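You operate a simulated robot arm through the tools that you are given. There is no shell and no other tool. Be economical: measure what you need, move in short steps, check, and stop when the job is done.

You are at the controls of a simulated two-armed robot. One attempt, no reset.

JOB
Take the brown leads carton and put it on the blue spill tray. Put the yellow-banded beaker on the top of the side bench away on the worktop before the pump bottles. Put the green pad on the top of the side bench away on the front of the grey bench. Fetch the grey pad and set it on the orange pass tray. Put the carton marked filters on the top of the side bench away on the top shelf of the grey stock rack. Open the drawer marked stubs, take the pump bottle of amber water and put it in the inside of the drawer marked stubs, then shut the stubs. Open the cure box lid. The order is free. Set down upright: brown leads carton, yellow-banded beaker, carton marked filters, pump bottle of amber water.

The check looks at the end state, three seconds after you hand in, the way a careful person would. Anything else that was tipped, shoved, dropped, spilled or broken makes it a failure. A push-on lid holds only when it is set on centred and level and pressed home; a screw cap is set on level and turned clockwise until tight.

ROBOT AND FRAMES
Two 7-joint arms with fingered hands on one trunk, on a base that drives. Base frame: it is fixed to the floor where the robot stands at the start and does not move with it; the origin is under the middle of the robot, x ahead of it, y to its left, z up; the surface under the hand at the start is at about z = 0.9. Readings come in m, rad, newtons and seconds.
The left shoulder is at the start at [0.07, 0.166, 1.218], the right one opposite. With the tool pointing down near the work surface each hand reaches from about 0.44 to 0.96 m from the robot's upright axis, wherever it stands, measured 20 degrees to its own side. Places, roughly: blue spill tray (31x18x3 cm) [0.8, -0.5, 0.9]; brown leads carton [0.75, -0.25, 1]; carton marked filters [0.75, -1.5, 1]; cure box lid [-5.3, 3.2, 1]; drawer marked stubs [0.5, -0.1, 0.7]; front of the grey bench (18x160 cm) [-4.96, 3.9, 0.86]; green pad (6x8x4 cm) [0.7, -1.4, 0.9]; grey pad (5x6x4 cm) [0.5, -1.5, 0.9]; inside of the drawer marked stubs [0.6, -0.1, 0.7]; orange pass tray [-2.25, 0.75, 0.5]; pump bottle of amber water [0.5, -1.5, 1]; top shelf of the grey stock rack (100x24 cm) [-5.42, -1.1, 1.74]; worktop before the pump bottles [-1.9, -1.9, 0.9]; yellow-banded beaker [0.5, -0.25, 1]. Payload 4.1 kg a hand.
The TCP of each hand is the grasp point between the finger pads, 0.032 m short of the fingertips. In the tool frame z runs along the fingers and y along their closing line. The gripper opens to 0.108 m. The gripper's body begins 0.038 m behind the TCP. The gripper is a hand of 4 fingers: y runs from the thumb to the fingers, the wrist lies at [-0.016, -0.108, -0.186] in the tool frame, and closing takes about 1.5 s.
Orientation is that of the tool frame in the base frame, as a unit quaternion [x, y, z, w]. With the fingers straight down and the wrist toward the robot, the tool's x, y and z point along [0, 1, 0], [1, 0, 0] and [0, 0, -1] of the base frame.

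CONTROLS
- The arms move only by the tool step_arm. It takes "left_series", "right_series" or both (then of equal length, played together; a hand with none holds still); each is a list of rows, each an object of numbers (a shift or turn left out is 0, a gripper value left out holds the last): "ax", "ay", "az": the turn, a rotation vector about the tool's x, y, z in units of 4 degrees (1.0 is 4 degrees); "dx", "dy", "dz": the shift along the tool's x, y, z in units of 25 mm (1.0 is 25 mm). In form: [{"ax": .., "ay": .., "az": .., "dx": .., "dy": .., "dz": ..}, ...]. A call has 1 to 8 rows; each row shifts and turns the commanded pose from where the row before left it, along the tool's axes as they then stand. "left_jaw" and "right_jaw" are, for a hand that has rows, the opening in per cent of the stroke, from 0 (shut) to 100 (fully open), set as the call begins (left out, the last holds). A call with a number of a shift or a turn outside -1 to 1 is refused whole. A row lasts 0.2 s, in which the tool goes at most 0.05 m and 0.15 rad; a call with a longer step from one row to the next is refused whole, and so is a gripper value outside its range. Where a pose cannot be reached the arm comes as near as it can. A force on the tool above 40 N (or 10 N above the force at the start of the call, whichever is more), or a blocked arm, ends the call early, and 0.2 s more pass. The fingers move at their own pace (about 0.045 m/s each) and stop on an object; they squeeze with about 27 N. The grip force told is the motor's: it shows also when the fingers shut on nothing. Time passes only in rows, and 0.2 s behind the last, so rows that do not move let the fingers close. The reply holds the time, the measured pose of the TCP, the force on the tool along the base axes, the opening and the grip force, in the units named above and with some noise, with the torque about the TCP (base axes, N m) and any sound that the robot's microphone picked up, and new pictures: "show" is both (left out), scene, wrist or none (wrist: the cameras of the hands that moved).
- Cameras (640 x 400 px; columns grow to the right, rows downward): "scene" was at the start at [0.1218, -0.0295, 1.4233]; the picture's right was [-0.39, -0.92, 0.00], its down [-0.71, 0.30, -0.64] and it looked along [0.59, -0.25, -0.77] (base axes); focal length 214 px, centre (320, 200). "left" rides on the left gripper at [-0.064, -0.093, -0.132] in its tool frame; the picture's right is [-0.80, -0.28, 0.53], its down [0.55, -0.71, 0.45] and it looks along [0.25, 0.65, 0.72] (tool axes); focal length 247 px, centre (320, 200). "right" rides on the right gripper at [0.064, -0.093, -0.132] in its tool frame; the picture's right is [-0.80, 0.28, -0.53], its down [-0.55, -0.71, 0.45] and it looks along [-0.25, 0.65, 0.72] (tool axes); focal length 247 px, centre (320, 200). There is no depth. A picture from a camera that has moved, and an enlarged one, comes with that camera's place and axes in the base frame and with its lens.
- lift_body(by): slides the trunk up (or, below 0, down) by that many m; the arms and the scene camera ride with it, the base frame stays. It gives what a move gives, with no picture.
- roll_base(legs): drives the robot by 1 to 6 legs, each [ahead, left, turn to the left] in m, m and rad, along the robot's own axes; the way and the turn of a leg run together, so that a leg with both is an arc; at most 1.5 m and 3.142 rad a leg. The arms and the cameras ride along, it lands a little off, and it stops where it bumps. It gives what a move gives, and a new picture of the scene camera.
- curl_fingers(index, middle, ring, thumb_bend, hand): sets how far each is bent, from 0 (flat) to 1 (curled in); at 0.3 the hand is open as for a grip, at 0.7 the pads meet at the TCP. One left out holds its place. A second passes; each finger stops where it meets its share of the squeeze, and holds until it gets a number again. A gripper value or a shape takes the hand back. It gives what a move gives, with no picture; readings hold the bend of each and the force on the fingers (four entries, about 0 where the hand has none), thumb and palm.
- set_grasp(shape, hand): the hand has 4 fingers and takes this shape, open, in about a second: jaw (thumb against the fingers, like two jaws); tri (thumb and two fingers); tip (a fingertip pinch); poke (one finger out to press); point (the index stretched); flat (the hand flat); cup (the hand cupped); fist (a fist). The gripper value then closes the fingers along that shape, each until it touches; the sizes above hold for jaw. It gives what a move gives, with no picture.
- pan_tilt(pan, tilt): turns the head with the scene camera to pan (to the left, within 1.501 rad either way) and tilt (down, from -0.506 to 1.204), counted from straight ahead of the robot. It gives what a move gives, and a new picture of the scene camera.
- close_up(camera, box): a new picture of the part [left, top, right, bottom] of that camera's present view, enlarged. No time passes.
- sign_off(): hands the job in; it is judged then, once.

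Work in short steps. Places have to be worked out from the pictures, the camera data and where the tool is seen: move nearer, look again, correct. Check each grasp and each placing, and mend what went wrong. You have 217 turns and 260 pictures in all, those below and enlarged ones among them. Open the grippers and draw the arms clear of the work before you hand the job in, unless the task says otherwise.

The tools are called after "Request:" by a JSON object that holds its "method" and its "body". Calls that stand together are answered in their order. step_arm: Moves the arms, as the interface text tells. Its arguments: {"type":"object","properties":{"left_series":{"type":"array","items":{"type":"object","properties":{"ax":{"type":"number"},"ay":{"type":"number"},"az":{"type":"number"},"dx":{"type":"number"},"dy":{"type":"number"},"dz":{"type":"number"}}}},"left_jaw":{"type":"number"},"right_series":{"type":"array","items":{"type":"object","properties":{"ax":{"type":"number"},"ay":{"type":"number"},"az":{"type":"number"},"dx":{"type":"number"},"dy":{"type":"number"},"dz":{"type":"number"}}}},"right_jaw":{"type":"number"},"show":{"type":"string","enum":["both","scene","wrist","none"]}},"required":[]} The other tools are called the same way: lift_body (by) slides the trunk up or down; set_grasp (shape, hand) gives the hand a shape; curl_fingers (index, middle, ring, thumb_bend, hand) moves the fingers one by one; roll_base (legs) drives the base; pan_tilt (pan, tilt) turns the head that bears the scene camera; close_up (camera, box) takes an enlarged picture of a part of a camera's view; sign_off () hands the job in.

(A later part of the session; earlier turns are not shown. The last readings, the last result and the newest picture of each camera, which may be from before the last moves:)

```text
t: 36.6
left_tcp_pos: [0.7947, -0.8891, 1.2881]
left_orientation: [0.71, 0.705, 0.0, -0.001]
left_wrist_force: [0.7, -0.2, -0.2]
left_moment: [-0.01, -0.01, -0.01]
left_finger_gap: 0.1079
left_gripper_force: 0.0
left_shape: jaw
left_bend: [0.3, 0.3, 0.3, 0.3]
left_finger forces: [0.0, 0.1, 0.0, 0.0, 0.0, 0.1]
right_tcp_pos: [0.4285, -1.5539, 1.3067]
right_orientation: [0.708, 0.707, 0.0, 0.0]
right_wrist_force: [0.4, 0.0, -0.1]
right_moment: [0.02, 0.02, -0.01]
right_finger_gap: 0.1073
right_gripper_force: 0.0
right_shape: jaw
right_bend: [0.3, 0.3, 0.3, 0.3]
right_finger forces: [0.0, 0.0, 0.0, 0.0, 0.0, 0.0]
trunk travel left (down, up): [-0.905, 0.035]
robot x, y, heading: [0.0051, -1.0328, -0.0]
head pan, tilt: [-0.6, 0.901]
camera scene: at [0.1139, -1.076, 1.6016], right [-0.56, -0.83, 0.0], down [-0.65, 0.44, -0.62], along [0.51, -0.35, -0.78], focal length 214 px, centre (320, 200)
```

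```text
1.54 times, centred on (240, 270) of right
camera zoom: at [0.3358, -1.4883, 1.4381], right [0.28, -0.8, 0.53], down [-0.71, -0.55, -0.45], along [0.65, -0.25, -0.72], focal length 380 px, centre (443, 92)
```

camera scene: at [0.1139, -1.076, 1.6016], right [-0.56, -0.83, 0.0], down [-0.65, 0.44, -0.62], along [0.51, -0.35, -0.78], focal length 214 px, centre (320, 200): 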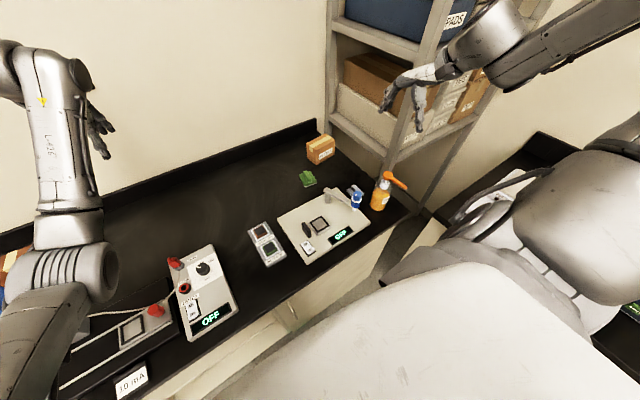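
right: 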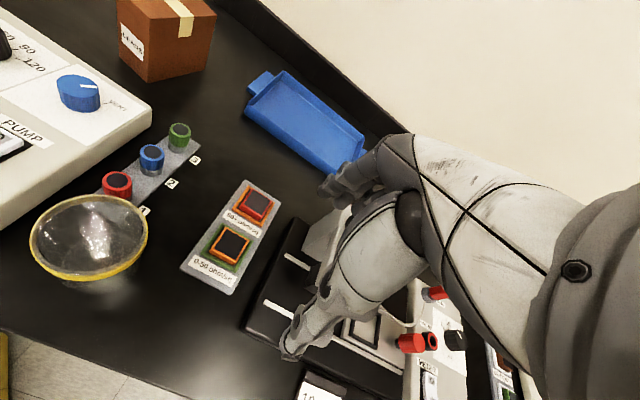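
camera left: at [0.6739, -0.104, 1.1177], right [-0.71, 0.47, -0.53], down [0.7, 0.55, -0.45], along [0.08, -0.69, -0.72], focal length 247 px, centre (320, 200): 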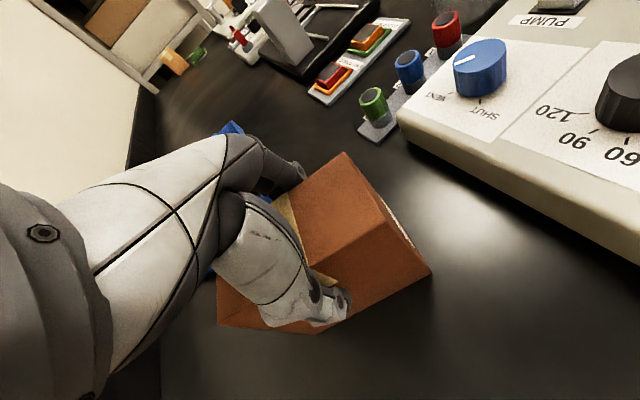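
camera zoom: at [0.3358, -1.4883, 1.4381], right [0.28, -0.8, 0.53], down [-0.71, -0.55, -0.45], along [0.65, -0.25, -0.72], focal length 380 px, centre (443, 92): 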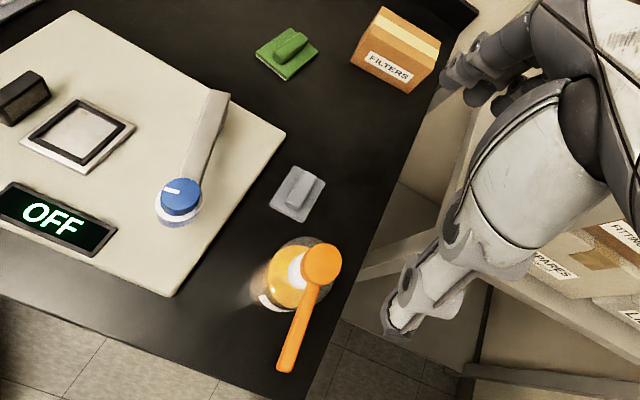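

The bottle's axis is ≈(0.417,-1.57), collar z≈1.0–1.035, head top ≈1.075, spout toward -x. I turn the right hand 72° clockwise so the jaws close across the spout direction.

Request:
{"method": "step_arm", "body": {"right_series": [{"az": 1}, {"az": 1}, {"az": 1}, {"az": 1}, {"az": 1}, {"az": 1}, {"az": 1}, {"az": 1}], "right_jaw": 100, "show": "none"}}

Request:
{"method": "step_arm", "body": {"right_series": [{"az": 1}, {"az": 1}, {"az": 1}, {"az": 1}, {"az": 1}, {"az": 1}, {"az": 1}, {"az": 1}], "show": "none"}}

Request:
{"method": "step_arm", "body": {"right_series": [{"az": 1}, {"az": 1}, {"dz": 1}, {"dz": 1}, {"dz": 1}], "show": "both"}}

```text
t: 38.4
left_tcp_pos: [0.7936, -0.8892, 1.2872]
left_orientation: [0.71, 0.705, 0.001, -0.001]
left_wrist_force: [0.9, -0.3, 0.1]
left_moment: [0.0, 0.02, -0.02]
left_finger_gap: 0.1075
left_gripper_force: 0.1
left_shape: jaw
left_bend: [0.3, 0.3, 0.3, 0.3]
left_finger forces: [0.0, 0.0, 0.0, 0.0, 0.0, 0.1]
right_tcp_pos: [0.4405, -1.5925, 1.2808]
right_orientation: [0.851, 0.525, 0.01, -0.005]
right_wrist_force: [0.1, -0.2, 0.1]
right_moment: [0.01, -0.03, 0.02]
right_finger_gap: 0.1074
right_gripper_force: 0.2
right_shape: jaw
right_bend: [0.3, 0.3, 0.3, 0.3]
right_finger forces: [0.0, 0.0, 0.0, 0.0, 0.0, 0.0]
right hand out of reach, approached as far as the arm can: row 3, 4, 6, 7, 8
trunk travel left (down, up): [-0.905, 0.035]
robot x, y, heading: [-0.0015, -1.0327, 0.001]
head pan, tilt: [-0.6, 0.901]
```

```text
t: 40.2
left_tcp_pos: [0.7943, -0.89, 1.2875]
left_orientation: [0.709, 0.705, 0.0, 0.0]
left_wrist_force: [0.7, -0.5, 0.0]
left_moment: [0.02, 0.0, -0.04]
left_finger_gap: 0.1079
left_gripper_force: 0.1
left_shape: jaw
left_bend: [0.3, 0.3, 0.3, 0.3]
left_finger forces: [0.1, 0.0, 0.0, 0.0, 0.0, 0.0]
right_tcp_pos: [0.4255, -1.6688, 1.2166]
right_orientation: [0.964, 0.266, 0.004, -0.005]
right_wrist_force: [0.1, -0.3, 0.5]
right_moment: [0.0, 0.0, 0.02]
right_finger_gap: 0.1078
right_gripper_force: 0.1
right_shape: jaw
right_bend: [0.3, 0.3, 0.3, 0.3]
right_finger forces: [0.0, 0.0, 0.0, 0.1, 0.0, 0.1]
right hand out of reach, approached as far as the arm can: row 1, 2, 3, 4, 5, 6
trunk travel left (down, up): [-0.905, 0.035]
robot x, y, heading: [0.0001, -1.0379, 0.002]
head pan, tilt: [-0.6, 0.901]
```

```text
t: 41.4
left_tcp_pos: [0.7934, -0.889, 1.2882]
left_orientation: [0.709, 0.705, 0.001, 0.0]
left_wrist_force: [0.3, -0.4, -0.3]
left_moment: [-0.01, 0.01, 0.01]
left_finger_gap: 0.1077
left_gripper_force: 0.1
left_shape: jaw
left_bend: [0.3, 0.3, 0.3, 0.3]
left_finger forces: [0.1, 0.0, 0.1, 0.1, 0.0, 0.1]
right_tcp_pos: [0.4256, -1.6691, 1.1397]
right_orientation: [0.98, 0.199, 0.005, -0.005]
right_wrist_force: [-1.0, 0.1, -0.4]
right_moment: [-0.02, -0.01, 0.01]
right_finger_gap: 0.1076
right_gripper_force: 0.0
right_shape: jaw
right_bend: [0.3, 0.3, 0.3, 0.3]
right_finger forces: [0.0, 0.1, 0.0, 0.0, 0.0, 0.0]
trunk travel left (down, up): [-0.905, 0.035]
robot x, y, heading: [0.005, -1.0331, -0.001]
head pan, tilt: [-0.6, 0.901]
camera scene: at [0.1138, -1.0776, 1.6018], right [-0.57, -0.82, 0.0], down [-0.65, 0.44, -0.62], along [0.51, -0.35, -0.78], focal length 214 px, centre (320, 200)
camera right: at [0.447, -1.5606, 1.2735], right [-0.63, -0.58, 0.52], down [-0.78, 0.44, -0.45], along [0.03, -0.69, -0.73], focal length 247 px, centre (320, 200)
```

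scene: 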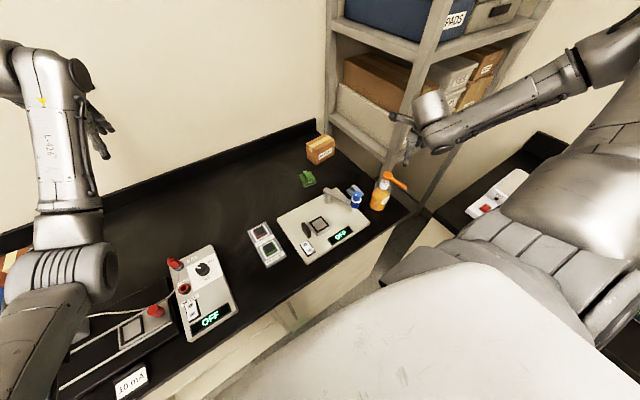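
right: 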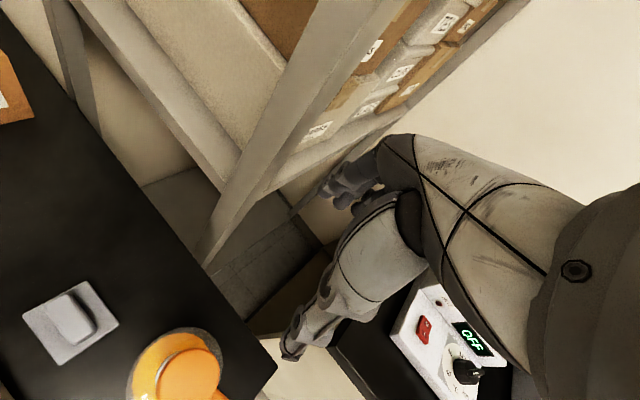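

The arm was too folded and slid outward 0.1 m, but orientation is right. I drive the base left 0.1 m to put the hand over the bottle.

Request:
{"method": "roll_base", "body": {"legs": [[-0.008, 0.1, 0]]}}

Request:
{"method": "close_up", "body": {"camera": "right", "box": [0, 0, 640, 400]}}

Request:
{"method": "close_up", "body": {"camera": "scene", "box": [300, 80, 480, 230]}}

```text
t: 42.5
left_tcp_pos: [0.7872, -0.7936, 1.2873]
left_orientation: [0.71, 0.704, 0.001, -0.001]
left_wrist_force: [-0.4, -0.2, -0.2]
left_moment: [0.05, 0.0, 0.01]
left_finger_gap: 0.1077
left_gripper_force: 0.0
left_shape: jaw
left_bend: [0.3, 0.3, 0.3, 0.3]
left_finger forces: [0.0, 0.0, 0.0, 0.0, 0.0, 0.0]
right_tcp_pos: [0.4193, -1.5721, 1.1391]
right_orientation: [0.98, 0.199, 0.005, -0.006]
right_wrist_force: [0.4, -1.5, 0.6]
right_moment: [0.03, 0.02, 0.0]
right_finger_gap: 0.1078
right_gripper_force: 0.1
right_shape: jaw
right_bend: [0.3, 0.3, 0.3, 0.3]
right_finger forces: [0.0, 0.0, 0.1, 0.1, 0.0, 0.1]
trunk travel left (down, up): [-0.905, 0.035]
robot x, y, heading: [-0.003, -0.9343, -0.004]
head pan, tilt: [-0.6, 0.901]
camera scene: at [0.1062, -0.9821, 1.6015], right [-0.57, -0.82, 0.0], down [-0.65, 0.44, -0.62], along [0.51, -0.35, -0.78], focal length 214 px, centre (320, 200)
```

scene: 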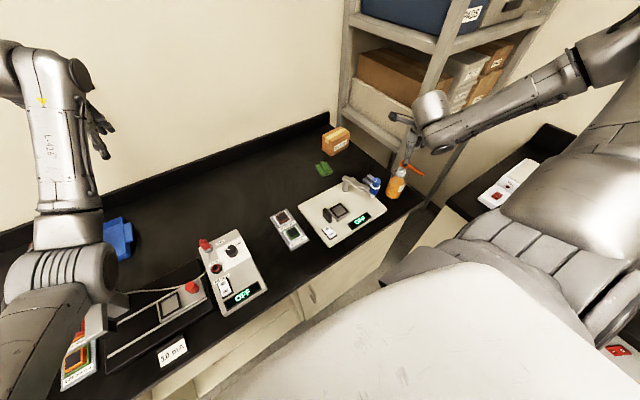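

```text
1.00 times, centred on (320, 200) of right (not enlarged: the box is as wide or as high as the picture)
camera zoom: at [0.4394, -1.4644, 1.2724], right [-0.63, -0.58, 0.52], down [-0.78, 0.44, -0.45], along [0.03, -0.68, -0.73], focal length 247 px, centre (320, 200)
```

zoom: 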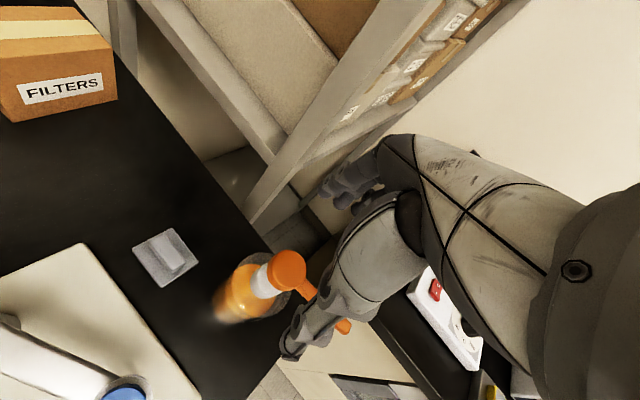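

```text
2.67 times, centred on (390, 155) of scene
camera zoom: at [0.1062, -0.9821, 1.6015], right [-0.57, -0.82, 0.0], down [-0.65, 0.44, -0.62], along [0.51, -0.35, -0.78], focal length 572 px, centre (133, 320)
```

zoom: 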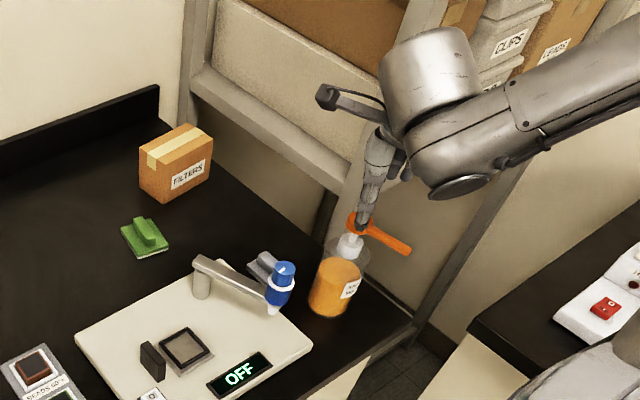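

The head disc is at (0.417,-1.569), right under the TCP. Descend to z≈1.042 and close.

Request:
{"method": "step_arm", "body": {"right_series": [{"dz": 1, "dy": -0.14}, {"dz": 1}, {"dz": 1}, {"dz": 0.8}], "show": "wrist"}}

```text
t: 43.5
left_tcp_pos: [0.7858, -0.7919, 1.2881]
left_orientation: [0.709, 0.705, 0.001, -0.001]
left_wrist_force: [0.8, -1.1, 0.0]
left_moment: [0.03, 0.0, -0.01]
left_finger_gap: 0.1078
left_gripper_force: 0.1
left_shape: jaw
left_bend: [0.3, 0.3, 0.3, 0.3]
left_finger forces: [0.0, 0.0, 0.0, 0.0, 0.0, 0.0]
right_tcp_pos: [0.4175, -1.5666, 1.0444]
right_orientation: [0.98, 0.2, 0.005, -0.005]
right_wrist_force: [0.9, -0.7, 0.1]
right_moment: [0.0, -0.02, 0.03]
right_finger_gap: 0.1075
right_gripper_force: 0.0
right_shape: jaw
right_bend: [0.3, 0.3, 0.3, 0.3]
right_finger forces: [0.0, 0.0, 0.1, 0.0, 0.1, 0.0]
trunk travel left (down, up): [-0.905, 0.035]
robot x, y, heading: [-0.0089, -0.9357, -0.001]
head pan, tilt: [-0.6, 0.901]
camera right: at [0.4381, -1.458, 1.1783], right [-0.63, -0.58, 0.52], down [-0.78, 0.44, -0.45], along [0.03, -0.69, -0.73], focal length 247 px, centre (320, 200)
```

right: 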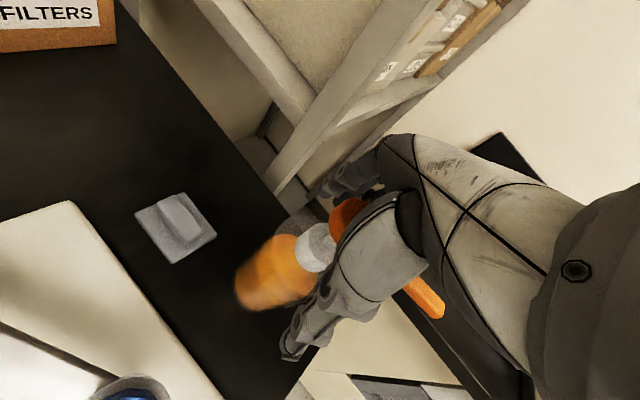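

Positioned; close the hand.

Request:
{"method": "step_arm", "body": {"right_series": [{}, {}, {}, {}, {}, {}, {}, {}], "right_jaw": 0, "show": "wrist"}}

```text
t: 45.3
left_tcp_pos: [0.7849, -0.7911, 1.2872]
left_orientation: [0.709, 0.705, 0.001, 0.0]
left_wrist_force: [-0.7, 0.6, -0.1]
left_moment: [0.0, 0.01, 0.03]
left_finger_gap: 0.1076
left_gripper_force: 0.1
left_shape: jaw
left_bend: [0.3, 0.3, 0.3, 0.3]
left_finger forces: [0.1, 0.1, 0.0, 0.1, 0.0, 0.1]
right_tcp_pos: [0.4168, -1.5647, 1.0472]
right_orientation: [0.98, 0.2, 0.005, -0.004]
right_wrist_force: [-0.4, -0.6, 7.9]
right_moment: [-0.28, -0.12, -0.03]
right_finger_gap: 0.0452
right_gripper_force: 26.7
right_shape: jaw
right_bend: [0.74, 0.43, 0.48, 0.74]
right_finger forces: [16.4, 13.0, 0.0, 0.0, 22.1, 0.0]
trunk travel left (down, up): [-0.905, 0.035]
robot x, y, heading: [-0.0085, -0.9384, 0.002]
head pan, tilt: [-0.6, 0.901]
camera right: at [0.4376, -1.4561, 1.18], right [-0.63, -0.58, 0.52], down [-0.78, 0.44, -0.45], along [0.03, -0.69, -0.73], focal length 247 px, centre (320, 200)
```

right: 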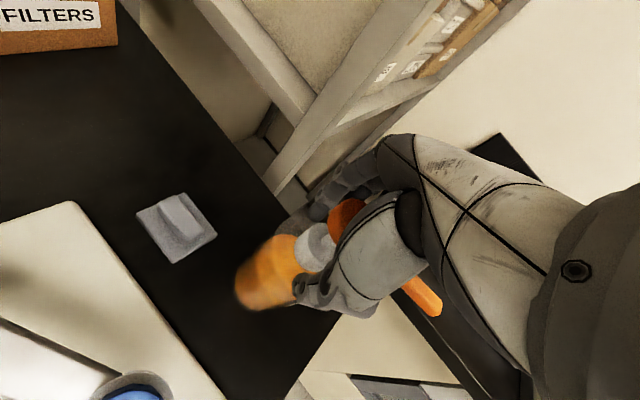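

The grip shows 27 N on a 45 mm gap with slight upward push; I test it with a small lift.

Request:
{"method": "step_arm", "body": {"right_series": [{"dz": -0.4}, {"dz": -0.6}, {}, {}], "show": "wrist"}}

Request:
{"method": "close_up", "body": {"camera": "scene", "box": [340, 90, 460, 220]}}

```text
t: 46.3
left_tcp_pos: [0.786, -0.7929, 1.2878]
left_orientation: [0.71, 0.705, -0.001, -0.001]
left_wrist_force: [0.0, 1.0, -0.4]
left_moment: [0.0, -0.02, 0.02]
left_finger_gap: 0.1078
left_gripper_force: 0.0
left_shape: jaw
left_bend: [0.3, 0.3, 0.3, 0.3]
left_finger forces: [0.0, 0.1, 0.0, 0.1, 0.1, 0.0]
right_tcp_pos: [0.4161, -1.5669, 1.0693]
right_orientation: [0.98, 0.2, 0.005, -0.005]
right_wrist_force: [0.7, 0.1, -2.8]
right_moment: [-0.01, -0.02, 0.01]
right_finger_gap: 0.0447
right_gripper_force: 26.9
right_shape: jaw
right_bend: [0.74, 0.44, 0.48, 0.74]
right_finger forces: [13.2, 9.2, 0.0, 0.0, 21.7, 0.1]
trunk travel left (down, up): [-0.905, 0.035]
robot x, y, heading: [-0.0071, -0.9341, -0.002]
head pan, tilt: [-0.6, 0.901]
camera right: at [0.4385, -1.4584, 1.2034], right [-0.63, -0.58, 0.52], down [-0.78, 0.44, -0.45], along [0.03, -0.69, -0.73], focal length 247 px, centre (320, 200)
```

right: 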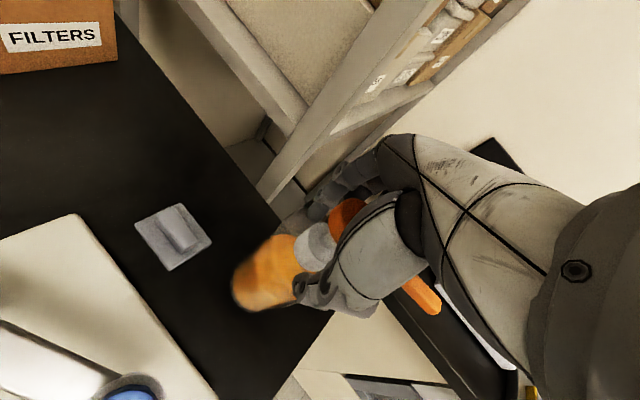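

```text
3.08 times, centred on (400, 155) of scene
camera zoom: at [0.1067, -0.9788, 1.6016], right [-0.57, -0.82, 0.0], down [-0.65, 0.44, -0.62], along [0.51, -0.35, -0.78], focal length 660 px, centre (74, 338)
```

zoom: 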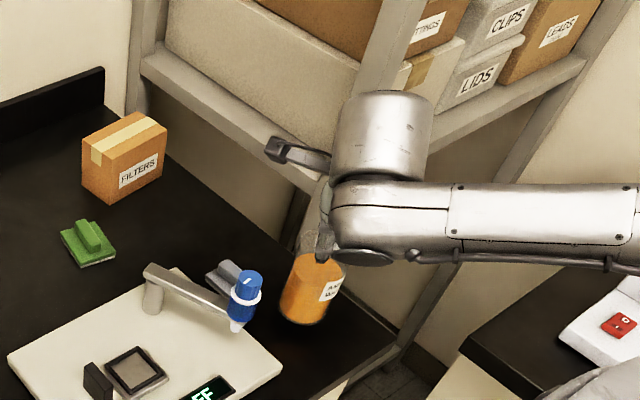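

The bottle is held (~0.3 kg) and upright. Raise it, back the robot off the bench, and go look for the stubs drawer.

Request:
{"method": "step_arm", "body": {"right_series": [{"dz": -1}, {"dz": -1}, {"dz": -1}, {"dz": -1}, {"dz": -1}, {"dz": -1}, {"dz": -1}, {"dz": -1}], "show": "none"}}

Request:
{"method": "roll_base", "body": {"legs": [[-0.55, 0, 0], [0, 0.85, 0]]}}

Request:
{"method": "pan_tilt", "body": {"pan": 0.0, "tilt": 0.7}}

```text
t: 48.1
left_tcp_pos: [0.7865, -0.7906, 1.2884]
left_orientation: [0.71, 0.704, -0.001, -0.001]
left_wrist_force: [0.4, -0.1, -0.4]
left_moment: [0.01, -0.01, 0.04]
left_finger_gap: 0.1078
left_gripper_force: 0.0
left_shape: jaw
left_bend: [0.3, 0.3, 0.3, 0.3]
left_finger forces: [0.1, 0.0, 0.1, 0.0, 0.0, 0.0]
right_tcp_pos: [0.4157, -1.5688, 1.2694]
right_orientation: [0.98, 0.2, 0.005, -0.006]
right_wrist_force: [-0.3, 0.3, -4.1]
right_moment: [-0.01, 0.0, 0.01]
right_finger_gap: 0.0449
right_gripper_force: 27.0
right_shape: jaw
right_bend: [0.74, 0.44, 0.48, 0.74]
right_finger forces: [13.1, 8.9, 0.0, 0.0, 21.7, 0.0]
trunk travel left (down, up): [-0.905, 0.035]
robot x, y, heading: [-0.0094, -0.934, 0.001]
head pan, tilt: [-0.6, 0.901]
```

```text
t: 55.4
left_tcp_pos: [0.2366, 0.0619, 1.2871]
left_orientation: [0.708, 0.706, 0.0, -0.001]
left_wrist_force: [-0.2, 0.8, 0.1]
left_moment: [-0.01, 0.01, -0.03]
left_finger_gap: 0.1077
left_gripper_force: 0.0
left_shape: jaw
left_bend: [0.3, 0.3, 0.3, 0.3]
left_finger forces: [0.1, 0.0, 0.1, 0.0, 0.0, 0.1]
right_tcp_pos: [-0.1306, -0.7188, 1.2697]
right_orientation: [0.98, 0.201, 0.005, -0.005]
right_wrist_force: [0.2, -0.5, -3.0]
right_moment: [-0.01, 0.01, 0.01]
right_finger_gap: 0.0447
right_gripper_force: 26.4
right_shape: jaw
right_bend: [0.74, 0.44, 0.48, 0.74]
right_finger forces: [13.1, 9.0, 0.1, 0.1, 21.7, 0.0]
trunk travel left (down, up): [-0.905, 0.035]
robot x, y, heading: [-0.5591, -0.0825, 0.002]
head pan, tilt: [-0.6, 0.901]
camera scene: at [-0.4432, -0.1284, 1.6016], right [-0.56, -0.83, 0.0], down [-0.65, 0.44, -0.62], along [0.51, -0.35, -0.78], focal length 214 px, centre (320, 200)
```

scene: 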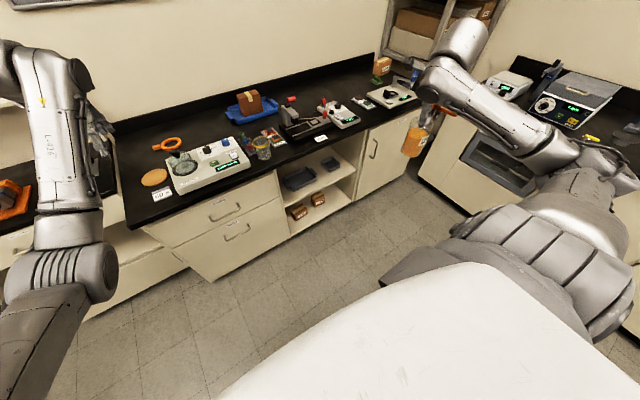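

```text
t: 56.4
left_tcp_pos: [0.2356, 0.0616, 1.2888]
left_orientation: [0.708, 0.706, 0.0, 0.0]
left_wrist_force: [0.2, -1.0, 0.2]
left_moment: [-0.04, 0.03, -0.01]
left_finger_gap: 0.1079
left_gripper_force: 0.0
left_shape: jaw
left_bend: [0.3, 0.3, 0.3, 0.3]
left_finger forces: [0.0, 0.0, 0.0, 0.0, 0.0, 0.0]
right_tcp_pos: [-0.1321, -0.7169, 1.2696]
right_orientation: [0.98, 0.201, 0.004, -0.005]
right_wrist_force: [-0.3, -0.4, -3.4]
right_moment: [-0.02, -0.03, 0.01]
right_finger_gap: 0.045
right_gripper_force: 26.4
right_shape: jaw
right_bend: [0.74, 0.44, 0.48, 0.74]
right_finger forces: [13.1, 8.9, 0.0, 0.0, 21.7, 0.0]
trunk travel left (down, up): [-0.905, 0.035]
robot x, y, heading: [-0.5595, -0.0893, 0.004]
head pan, tilt: [0.0, 0.7]
camera scene: at [-0.4207, -0.085, 1.6178], right [0.0, -1.0, 0.0], down [-0.64, 0.0, -0.76], along [0.76, 0.0, -0.64], focal length 214 px, centre (320, 200)
```

scene: 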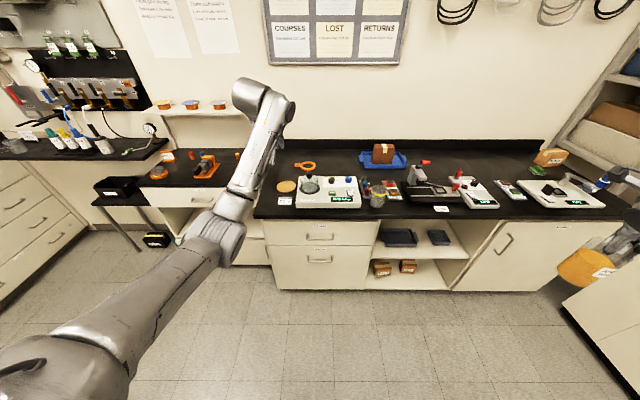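

Request:
{"method": "close_up", "body": {"camera": "scene", "box": [250, 190, 400, 300]}}

```text
3.64 times, centred on (325, 245) of scene
camera zoom: at [-0.4207, -0.085, 1.6178], right [0.0, -1.0, 0.0], down [-0.64, 0.0, -0.76], along [0.76, 0.0, -0.64], focal length 780 px, centre (302, 36)
```

zoom: 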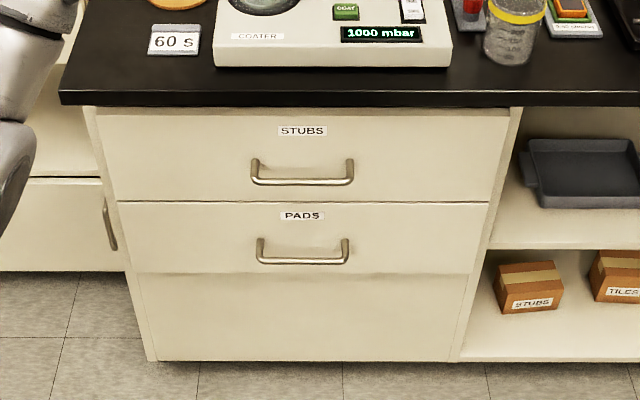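

Upper drawer is STUBS; its bar handle is at y≈-0.086, z≈0.74, x≈0.29. I pitch the left hand to point forward (fingers over, thumb under the bar).

Request:
{"method": "step_arm", "body": {"left_series": [{"ax": -1}, {"ax": -1}, {"ax": -1}, {"ax": -1}, {"ax": -1}, {"ax": -1}, {"ax": -1}, {"ax": -1}], "show": "none"}}

Request:
{"method": "step_arm", "body": {"left_series": [{"ax": -1}, {"ax": -1}, {"ax": -1}, {"ax": -1}, {"ax": -1}, {"ax": -1}, {"ax": -1}, {"ax": -1}], "show": "none"}}

Request:
{"method": "step_arm", "body": {"left_series": [{"ax": -1}, {"ax": -1}, {"ax": -1}, {"ax": -1}, {"ax": -1}, {"ax": -1}, {"ax": -0.5, "dz": -1}, {"dz": -1}], "show": "none"}}

Request:
{"method": "lift_body", "body": {"by": -0.4}}

Request:
{"method": "pan_tilt", "body": {"pan": 0.0, "tilt": 0.5}}

```text
t: 58.2
left_tcp_pos: [0.2355, 0.0619, 1.2882]
left_orientation: [0.68, 0.679, 0.195, 0.196]
left_wrist_force: [-0.2, -0.2, -0.5]
left_moment: [0.01, -0.01, -0.01]
left_finger_gap: 0.1076
left_gripper_force: 0.1
left_shape: jaw
left_bend: [0.3, 0.3, 0.3, 0.3]
left_finger forces: [0.0, 0.0, 0.0, 0.1, 0.0, 0.0]
right_tcp_pos: [-0.1321, -0.7162, 1.2698]
right_orientation: [0.98, 0.201, 0.004, -0.005]
right_wrist_force: [0.5, -0.5, -2.6]
right_moment: [0.03, -0.02, -0.01]
right_finger_gap: 0.0447
right_gripper_force: 27.6
right_shape: jaw
right_bend: [0.74, 0.44, 0.48, 0.74]
right_finger forces: [13.1, 9.1, 0.0, 0.0, 21.6, 0.0]
trunk travel left (down, up): [-0.905, 0.035]
robot x, y, heading: [-0.5588, -0.0839, 0.003]
head pan, tilt: [0.0, 0.7]
```

```text
t: 60.0
left_tcp_pos: [0.235, 0.0603, 1.2891]
left_orientation: [0.601, 0.599, 0.374, 0.375]
left_wrist_force: [0.1, 0.2, -0.1]
left_moment: [-0.02, -0.03, -0.01]
left_finger_gap: 0.1077
left_gripper_force: 0.1
left_shape: jaw
left_bend: [0.3, 0.3, 0.3, 0.3]
left_finger forces: [0.0, 0.1, 0.0, 0.0, 0.0, 0.0]
right_tcp_pos: [-0.1311, -0.7171, 1.2697]
right_orientation: [0.98, 0.201, 0.005, -0.004]
right_wrist_force: [0.0, 0.1, -3.0]
right_moment: [0.02, 0.0, -0.01]
right_finger_gap: 0.0445
right_gripper_force: 26.7
right_shape: jaw
right_bend: [0.74, 0.44, 0.48, 0.74]
right_finger forces: [13.2, 9.0, 0.0, 0.1, 21.7, 0.1]
trunk travel left (down, up): [-0.905, 0.035]
robot x, y, heading: [-0.5561, -0.0854, 0.002]
head pan, tilt: [0.0, 0.7]
```

```text
t: 61.7
left_tcp_pos: [0.2114, 0.128, 1.3133]
left_orientation: [0.5, 0.474, 0.56, 0.459]
left_wrist_force: [-1.2, -0.7, -1.0]
left_moment: [-0.01, 0.04, -0.01]
left_finger_gap: 0.108
left_gripper_force: 0.1
left_shape: jaw
left_bend: [0.3, 0.3, 0.3, 0.3]
left_finger forces: [0.0, 0.1, 0.1, 0.0, 0.0, 0.0]
right_tcp_pos: [-0.1328, -0.7156, 1.2702]
right_orientation: [0.98, 0.201, 0.005, -0.005]
right_wrist_force: [0.2, 0.2, -1.6]
right_moment: [0.0, 0.01, 0.01]
right_finger_gap: 0.045
right_gripper_force: 26.9
right_shape: jaw
right_bend: [0.74, 0.44, 0.48, 0.74]
right_finger forces: [13.0, 9.0, 0.1, 0.0, 21.6, 0.0]
trunk travel left (down, up): [-0.905, 0.035]
robot x, y, heading: [-0.5603, -0.0822, 0.003]
head pan, tilt: [0.0, 0.7]
stopped in row 8 (left hand): the arm was blocked; the commanded pose is now the measured one
```

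```text
t: 65.5
left_tcp_pos: [0.2124, 0.1251, 0.9114]
left_orientation: [0.501, 0.474, 0.558, 0.46]
left_wrist_force: [0.7, -0.5, -0.1]
left_moment: [-0.02, 0.01, 0.02]
left_finger_gap: 0.1081
left_gripper_force: 0.0
left_shape: jaw
left_bend: [0.3, 0.3, 0.3, 0.3]
left_finger forces: [0.0, 0.0, 0.0, 0.1, 0.1, 0.1]
right_tcp_pos: [-0.1307, -0.7162, 0.87]
right_orientation: [0.98, 0.201, 0.004, -0.005]
right_wrist_force: [-0.1, 0.3, -2.8]
right_moment: [0.0, -0.02, -0.04]
right_finger_gap: 0.0447
right_gripper_force: 26.7
right_shape: jaw
right_bend: [0.74, 0.44, 0.48, 0.74]
right_finger forces: [13.0, 9.0, 0.0, 0.0, 21.6, 0.1]
trunk travel left (down, up): [-0.505, 0.435]
robot x, y, heading: [-0.5568, -0.0854, 0.001]
head pan, tilt: [0.0, 0.7]
```

```text
t: 66.3
left_tcp_pos: [0.2133, 0.1253, 0.9109]
left_orientation: [0.501, 0.475, 0.559, 0.46]
left_wrist_force: [0.5, -0.6, 0.5]
left_moment: [0.0, -0.01, 0.0]
left_finger_gap: 0.1079
left_gripper_force: 0.0
left_shape: jaw
left_bend: [0.3, 0.3, 0.3, 0.3]
left_finger forces: [0.0, 0.0, 0.0, 0.0, 0.0, 0.0]
right_tcp_pos: [-0.1309, -0.716, 0.8709]
right_orientation: [0.979, 0.201, 0.005, -0.006]
right_wrist_force: [-0.7, -0.3, -3.1]
right_moment: [0.02, -0.01, -0.03]
right_finger_gap: 0.045
right_gripper_force: 26.7
right_shape: jaw
right_bend: [0.74, 0.44, 0.48, 0.74]
right_finger forces: [13.0, 9.0, 0.0, 0.0, 21.6, 0.1]
trunk travel left (down, up): [-0.505, 0.435]
robot x, y, heading: [-0.5548, -0.0838, 0.003]
head pan, tilt: [0.0, 0.499]
camera scene: at [-0.4149, -0.0846, 1.2355], right [0.0, -1.0, 0.0], down [-0.48, 0.0, -0.88], along [0.88, 0.0, -0.48], focal length 214 px, centre (320, 200)
```

scene: 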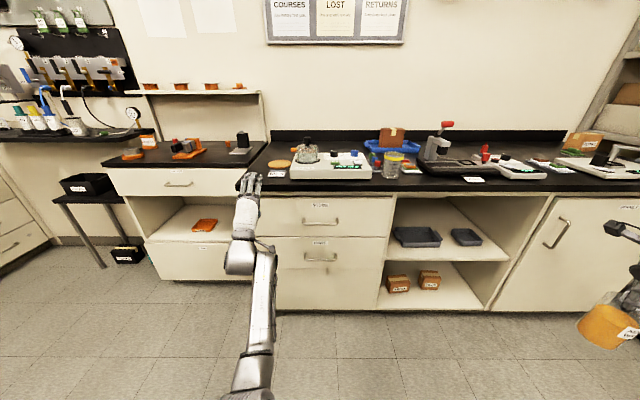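

The hand now points forward (rolled ~7°). I zoom to fix the handle's place from this second view.

Request:
{"method": "close_up", "body": {"camera": "scene", "box": [230, 160, 400, 270]}}

```text
3.64 times, centred on (315, 215) of scene
camera zoom: at [-0.4149, -0.0846, 1.2355], right [0.0, -1.0, 0.0], down [-0.48, 0.0, -0.88], along [0.88, 0.0, -0.48], focal length 780 px, centre (338, 146)
```

zoom: 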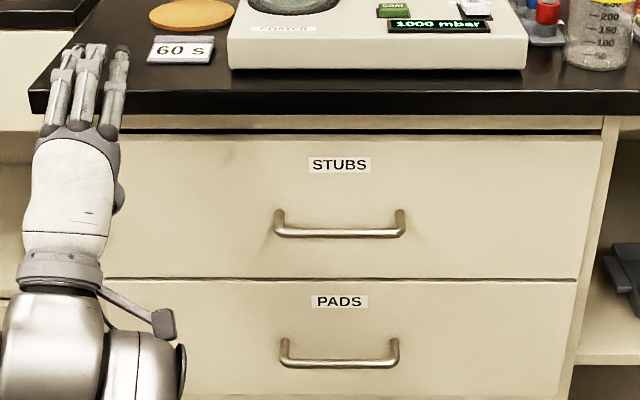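

Handle bar at ≈(0.30,-0.086,0.735). Drive right 0.21 m, then lower the hand to bar height.

Request:
{"method": "roll_base", "body": {"legs": [[0, -0.211, 0]]}}

Request:
{"method": "step_arm", "body": {"left_series": [{"dx": -0.124, "dy": -0.99, "dz": -0.05}, {"dx": -0.124, "dy": -0.99, "dz": -0.05}, {"dx": -0.124, "dy": -0.99, "dz": -0.05}, {"dx": -0.124, "dy": -0.99, "dz": -0.05}, {"dx": -0.124, "dy": -0.99, "dz": -0.05}, {"dx": -0.124, "dy": -0.99, "dz": -0.05}, {"dx": -0.124, "dy": -0.99, "dz": -0.05}], "left_jaw": 60, "show": "both"}}

```text
t: 67.9
left_tcp_pos: [0.2139, -0.0862, 0.9124]
left_orientation: [0.501, 0.474, 0.559, 0.46]
left_wrist_force: [0.3, 0.1, 0.3]
left_moment: [0.03, -0.01, 0.01]
left_finger_gap: 0.1077
left_gripper_force: 0.1
left_shape: jaw
left_bend: [0.3, 0.3, 0.3, 0.3]
left_finger forces: [0.1, 0.0, 0.0, 0.0, 0.0, 0.1]
right_tcp_pos: [-0.1302, -0.9281, 0.8683]
right_orientation: [0.98, 0.201, 0.005, -0.006]
right_wrist_force: [-0.5, -0.3, -4.1]
right_moment: [0.04, -0.01, 0.0]
right_finger_gap: 0.0448
right_gripper_force: 27.0
right_shape: jaw
right_bend: [0.74, 0.44, 0.48, 0.74]
right_finger forces: [13.0, 9.1, 0.0, 0.0, 21.6, 0.0]
trunk travel left (down, up): [-0.505, 0.435]
robot x, y, heading: [-0.5552, -0.2966, 0.005]
head pan, tilt: [0.0, 0.499]
camera scene: at [-0.4142, -0.2969, 1.2355], right [0.0, -1.0, 0.0], down [-0.48, 0.0, -0.88], along [0.88, 0.0, -0.48], focal length 214 px, centre (320, 200)
```

scene: 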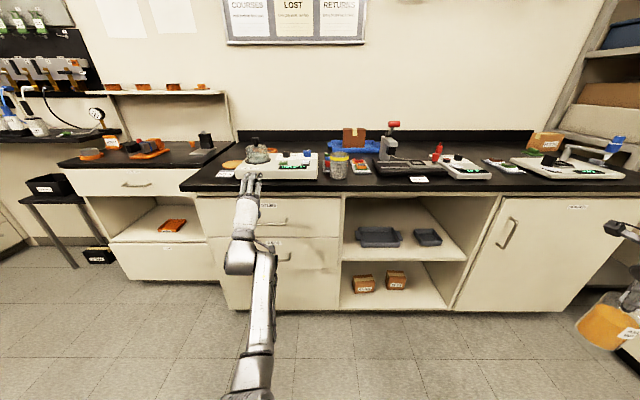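

```text
t: 69.5
left_tcp_pos: [0.2138, -0.087, 0.7368]
left_orientation: [0.501, 0.475, 0.557, 0.461]
left_wrist_force: [-0.5, -0.7, -0.5]
left_moment: [-0.03, 0.0, -0.02]
left_finger_gap: 0.0651
left_gripper_force: 0.0
left_shape: jaw
left_bend: [0.28, 0.41, 0.38, 0.66]
left_finger forces: [0.0, 0.1, 0.0, 0.0, 0.0, 0.1]
right_tcp_pos: [-0.1307, -0.9265, 0.8695]
right_orientation: [0.979, 0.202, 0.005, -0.005]
right_wrist_force: [0.4, 0.1, -2.3]
right_moment: [-0.01, 0.0, -0.03]
right_finger_gap: 0.0449
right_gripper_force: 27.3
right_shape: jaw
right_bend: [0.74, 0.44, 0.48, 0.74]
right_finger forces: [13.0, 8.9, 0.0, 0.0, 21.5, 0.0]
trunk travel left (down, up): [-0.505, 0.435]
robot x, y, heading: [-0.5536, -0.2948, 0.002]
head pan, tilt: [0.0, 0.499]
camera scene: at [-0.4139, -0.2955, 1.2355], right [0.0, -1.0, 0.0], down [-0.48, 0.0, -0.88], along [0.88, 0.0, -0.48], focal length 214 px, centre (320, 200)
camera left: at [0.0908, -0.1477, 0.6294], right [0.6, -0.72, -0.35], down [0.43, 0.66, -0.61], along [0.67, 0.21, 0.71], focal length 247 px, centre (320, 200)
```

scene: 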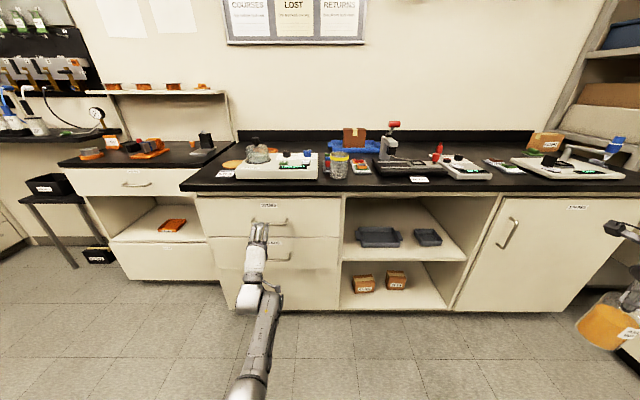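
left: 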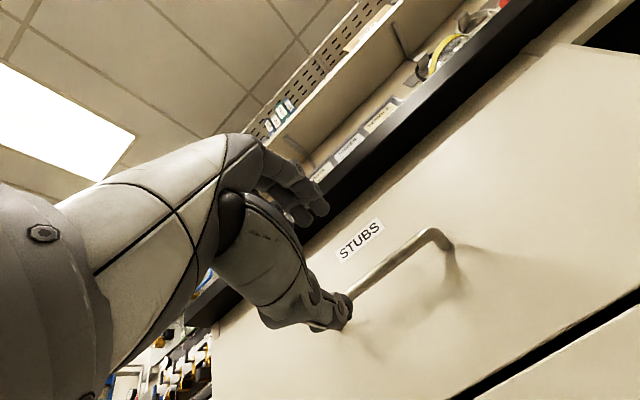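

The bar lies at z≈0.73 between thumb and fingers; move forward 75 mm.

Request:
{"method": "step_arm", "body": {"left_series": [{"dz": 1, "dy": -0.1}, {"dz": 1, "dy": -0.1}, {"dz": 0.6, "dy": -0.1}, {"dz": 0.4}], "show": "wrist"}}

Request:
{"method": "close_up", "body": {"camera": "scene", "box": [200, 180, 320, 270]}}

```text
t: 70.5
left_tcp_pos: [0.2874, -0.0804, 0.7321]
left_orientation: [0.501, 0.475, 0.559, 0.46]
left_wrist_force: [0.5, -0.7, -0.6]
left_moment: [0.01, 0.04, 0.01]
left_finger_gap: 0.0653
left_gripper_force: 0.1
left_shape: jaw
left_bend: [0.28, 0.41, 0.38, 0.66]
left_finger forces: [0.0, 0.1, 0.0, 0.0, 0.0, 0.0]
right_tcp_pos: [-0.1314, -0.9287, 0.8691]
right_orientation: [0.979, 0.202, 0.005, -0.005]
right_wrist_force: [0.2, 0.1, -2.7]
right_moment: [0.0, -0.02, -0.03]
right_finger_gap: 0.0446
right_gripper_force: 27.0
right_shape: jaw
right_bend: [0.74, 0.44, 0.48, 0.74]
right_finger forces: [13.0, 9.0, 0.0, 0.0, 21.6, 0.0]
trunk travel left (down, up): [-0.505, 0.435]
robot x, y, heading: [-0.5567, -0.2966, 0.002]
head pan, tilt: [0.0, 0.499]
camera left: at [0.1654, -0.1406, 0.6262], right [0.6, -0.72, -0.35], down [0.43, 0.66, -0.61], along [0.67, 0.21, 0.71], focal length 247 px, centre (320, 200)
```

left: 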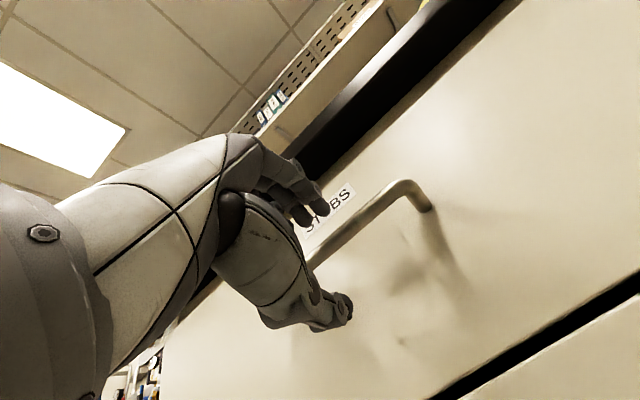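

```text
4.44 times, centred on (260, 225) of scene
camera zoom: at [-0.4141, -0.2957, 1.2355], right [0.0, -1.0, 0.0], down [-0.48, 0.0, -0.88], along [0.88, 0.0, -0.48], focal length 953 px, centre (587, 89)
```

zoom: 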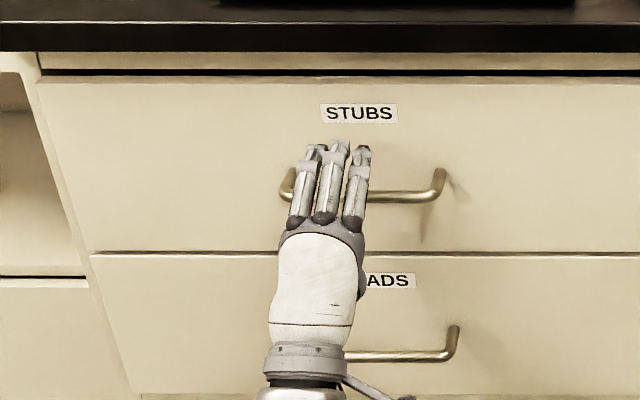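

The bar is between fingers and thumb; close.

Request:
{"method": "step_arm", "body": {"left_series": [{}, {}, {}, {}, {}, {}, {}], "left_jaw": 0, "show": "wrist"}}

```text
t: 72.1
left_tcp_pos: [0.288, -0.0798, 0.7324]
left_orientation: [0.501, 0.474, 0.559, 0.46]
left_wrist_force: [1.8, 0.9, -0.7]
left_moment: [0.0, 0.01, 0.05]
left_finger_gap: 0.0058
left_gripper_force: 26.8
left_shape: jaw
left_bend: [0.7, 0.7, 0.7, 0.75]
left_finger forces: [12.2, 4.6, 3.0, 0.0, 21.3, 0.1]
right_tcp_pos: [-0.1295, -0.9271, 0.8693]
right_orientation: [0.98, 0.201, 0.005, -0.006]
right_wrist_force: [0.0, 1.0, -3.2]
right_moment: [0.01, -0.01, 0.01]
right_finger_gap: 0.0448
right_gripper_force: 27.5
right_shape: jaw
right_bend: [0.74, 0.44, 0.48, 0.74]
right_finger forces: [13.0, 9.0, 0.0, 0.0, 21.5, 0.0]
trunk travel left (down, up): [-0.505, 0.435]
robot x, y, heading: [-0.5558, -0.2933, 0.002]
head pan, tilt: [0.0, 0.499]
camera left: at [0.1654, -0.1404, 0.6263], right [0.6, -0.72, -0.35], down [0.43, 0.66, -0.61], along [0.67, 0.21, 0.71], focal length 247 px, centre (320, 200)
```

left: 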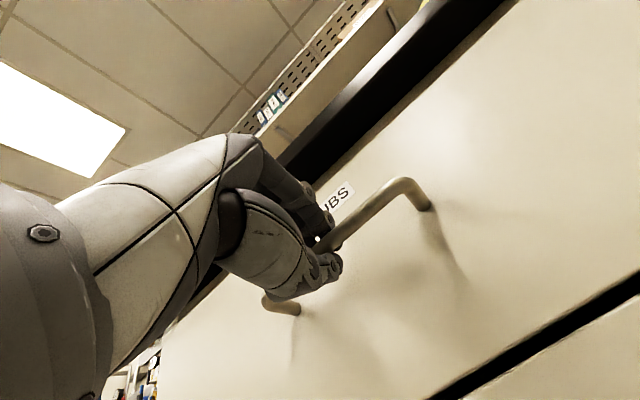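

The fingers enclose the bar. Pull by driving back 0.14 m.

Request:
{"method": "roll_base", "body": {"legs": [[-0.14, 0, 0]]}}

```text
t: 73.3
left_tcp_pos: [0.2812, -0.1387, 0.7339]
left_orientation: [0.508, 0.465, 0.549, 0.474]
left_wrist_force: [-1.2, 2.2, 1.8]
left_moment: [-0.04, -0.12, 0.05]
left_finger_gap: 0.0044
left_gripper_force: 27.4
left_shape: jaw
left_bend: [0.7, 0.7, 0.7, 0.77]
left_finger forces: [0.0, 0.0, 0.0, 0.0, 2.0, 0.0]
right_tcp_pos: [-0.1897, -0.9697, 0.87]
right_orientation: [0.985, 0.171, 0.004, -0.006]
right_wrist_force: [-0.1, 0.3, -2.3]
right_moment: [0.04, -0.02, -0.01]
right_finger_gap: 0.0365
right_gripper_force: 27.3
right_shape: jaw
right_bend: [0.75, 0.5, 0.48, 0.8]
right_finger forces: [11.7, 2.6, 0.1, 0.0, 14.1, 0.1]
trunk travel left (down, up): [-0.505, 0.435]
robot x, y, heading: [-0.5726, -0.3137, -0.059]
head pan, tilt: [0.0, 0.499]
stopped in leg 1: the force on the tool passed its limit at 66 N (the readings are from after the stop); the commanded pose is now the measured one
camera scene: at [-0.4335, -0.3218, 1.2355], right [-0.06, -1.0, 0.0], down [-0.48, 0.03, -0.88], along [0.88, -0.05, -0.48], focal length 214 px, centre (320, 200)
```

scene: 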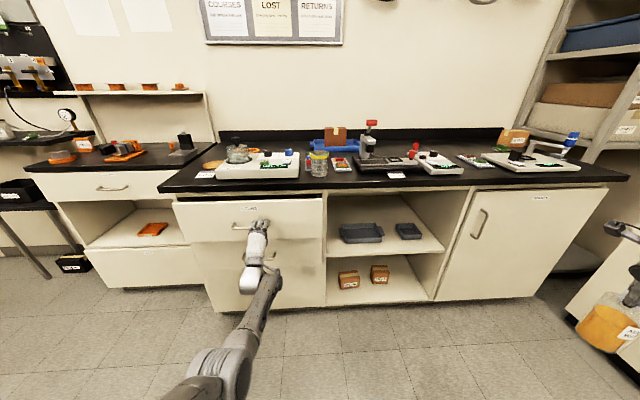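

The pull jerked the base (turned 0.06 rad); the drawer looks a bit open. I check the bottle grip and the drawer.

Request:
{"method": "close_up", "body": {"camera": "right", "box": [0, 0, 640, 400]}}

Request:
{"method": "close_up", "body": {"camera": "scene", "box": [160, 160, 340, 290]}}

Request:
{"method": "close_up", "body": {"camera": "left", "box": [0, 0, 640, 400]}}

```text
1.00 times, centred on (320, 200) of right (not enlarged: the box is as wide or as high as the picture)
camera zoom: at [-0.162, -0.8634, 1.003], right [-0.66, -0.54, 0.52], down [-0.75, 0.49, -0.45], along [-0.01, -0.69, -0.73], focal length 247 px, centre (320, 200)
```

zoom: 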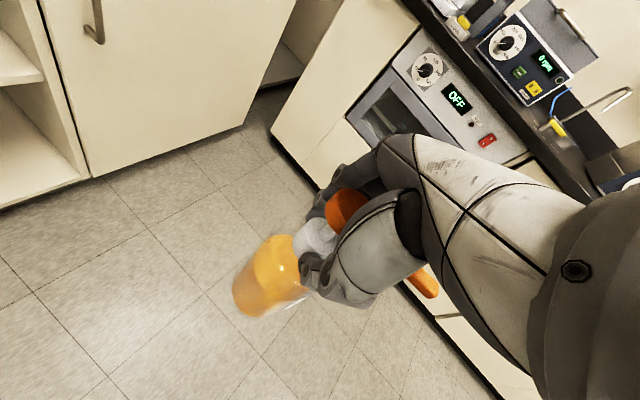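

```text
3.08 times, centred on (250, 225) of scene
camera zoom: at [-0.4335, -0.3218, 1.2355], right [-0.06, -1.0, 0.0], down [-0.48, 0.03, -0.88], along [0.88, -0.05, -0.48], focal length 660 px, centre (535, 123)
```

zoom: 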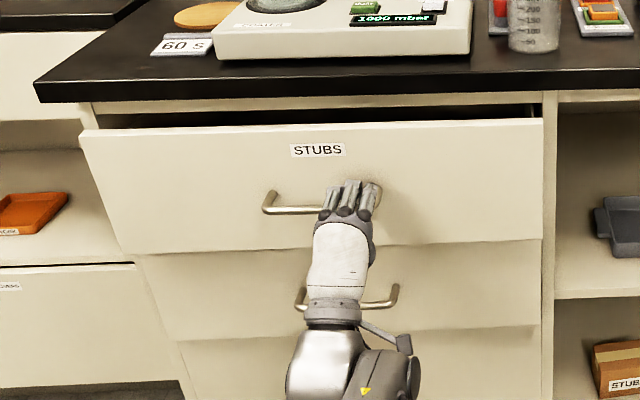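

```text
1.00 times, centred on (320, 200) of left (not enlarged: the box is as wide or as high as the picture)
camera zoom: at [0.1564, -0.1944, 0.6273], right [0.57, -0.74, -0.35], down [0.46, 0.64, -0.61], along [0.68, 0.19, 0.71], focal length 247 px, centre (320, 200)
```

zoom: 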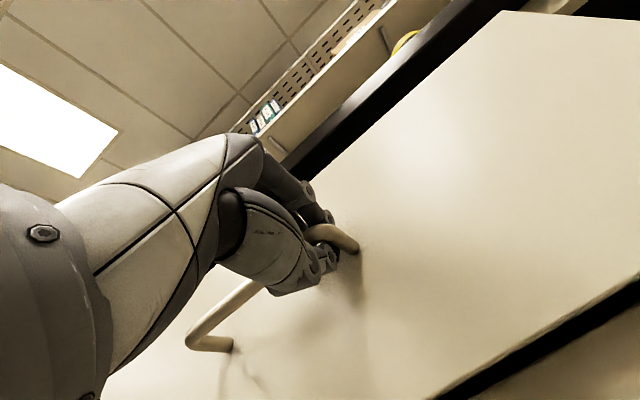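

Drawer is ~5 cm open and the bottle is still held. I pull on with the arm gently.

Request:
{"method": "step_arm", "body": {"left_series": [{"dz": -0.4}, {"dz": -0.4}, {"dz": -0.4}, {"dz": -0.4}, {"dz": -0.4}, {"dz": -0.4}, {"dz": -0.4}, {"dz": -0.4}], "show": "scene"}}

```text
t: 75.1
left_tcp_pos: [0.1998, -0.1383, 0.7307]
left_orientation: [0.508, 0.464, 0.548, 0.476]
left_wrist_force: [1.0, 14.2, 11.8]
left_moment: [-0.17, -0.31, 0.31]
left_finger_gap: 0.0042
left_gripper_force: 26.3
left_shape: jaw
left_bend: [0.7, 0.71, 0.7, 0.78]
left_finger forces: [24.7, 0.0, 0.1, 0.0, 0.8, 0.0]
right_tcp_pos: [-0.1913, -0.969, 0.871]
right_orientation: [0.985, 0.171, 0.006, -0.005]
right_wrist_force: [-1.0, 0.0, -2.6]
right_moment: [-0.01, 0.0, 0.02]
right_finger_gap: 0.0363
right_gripper_force: 27.2
right_shape: jaw
right_bend: [0.75, 0.5, 0.48, 0.8]
right_finger forces: [11.7, 2.7, 0.0, 0.1, 13.9, 0.0]
trunk travel left (down, up): [-0.505, 0.435]
robot x, y, heading: [-0.5735, -0.3134, -0.057]
head pan, tilt: [0.0, 0.499]
camera scene: at [-0.4353, -0.3204, 1.2358], right [-0.06, -1.0, 0.0], down [-0.48, 0.03, -0.88], along [0.88, -0.05, -0.48], focal length 214 px, centre (320, 200)
```

scene: 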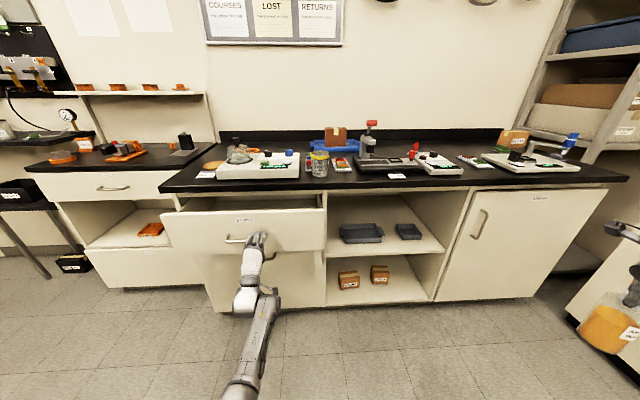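

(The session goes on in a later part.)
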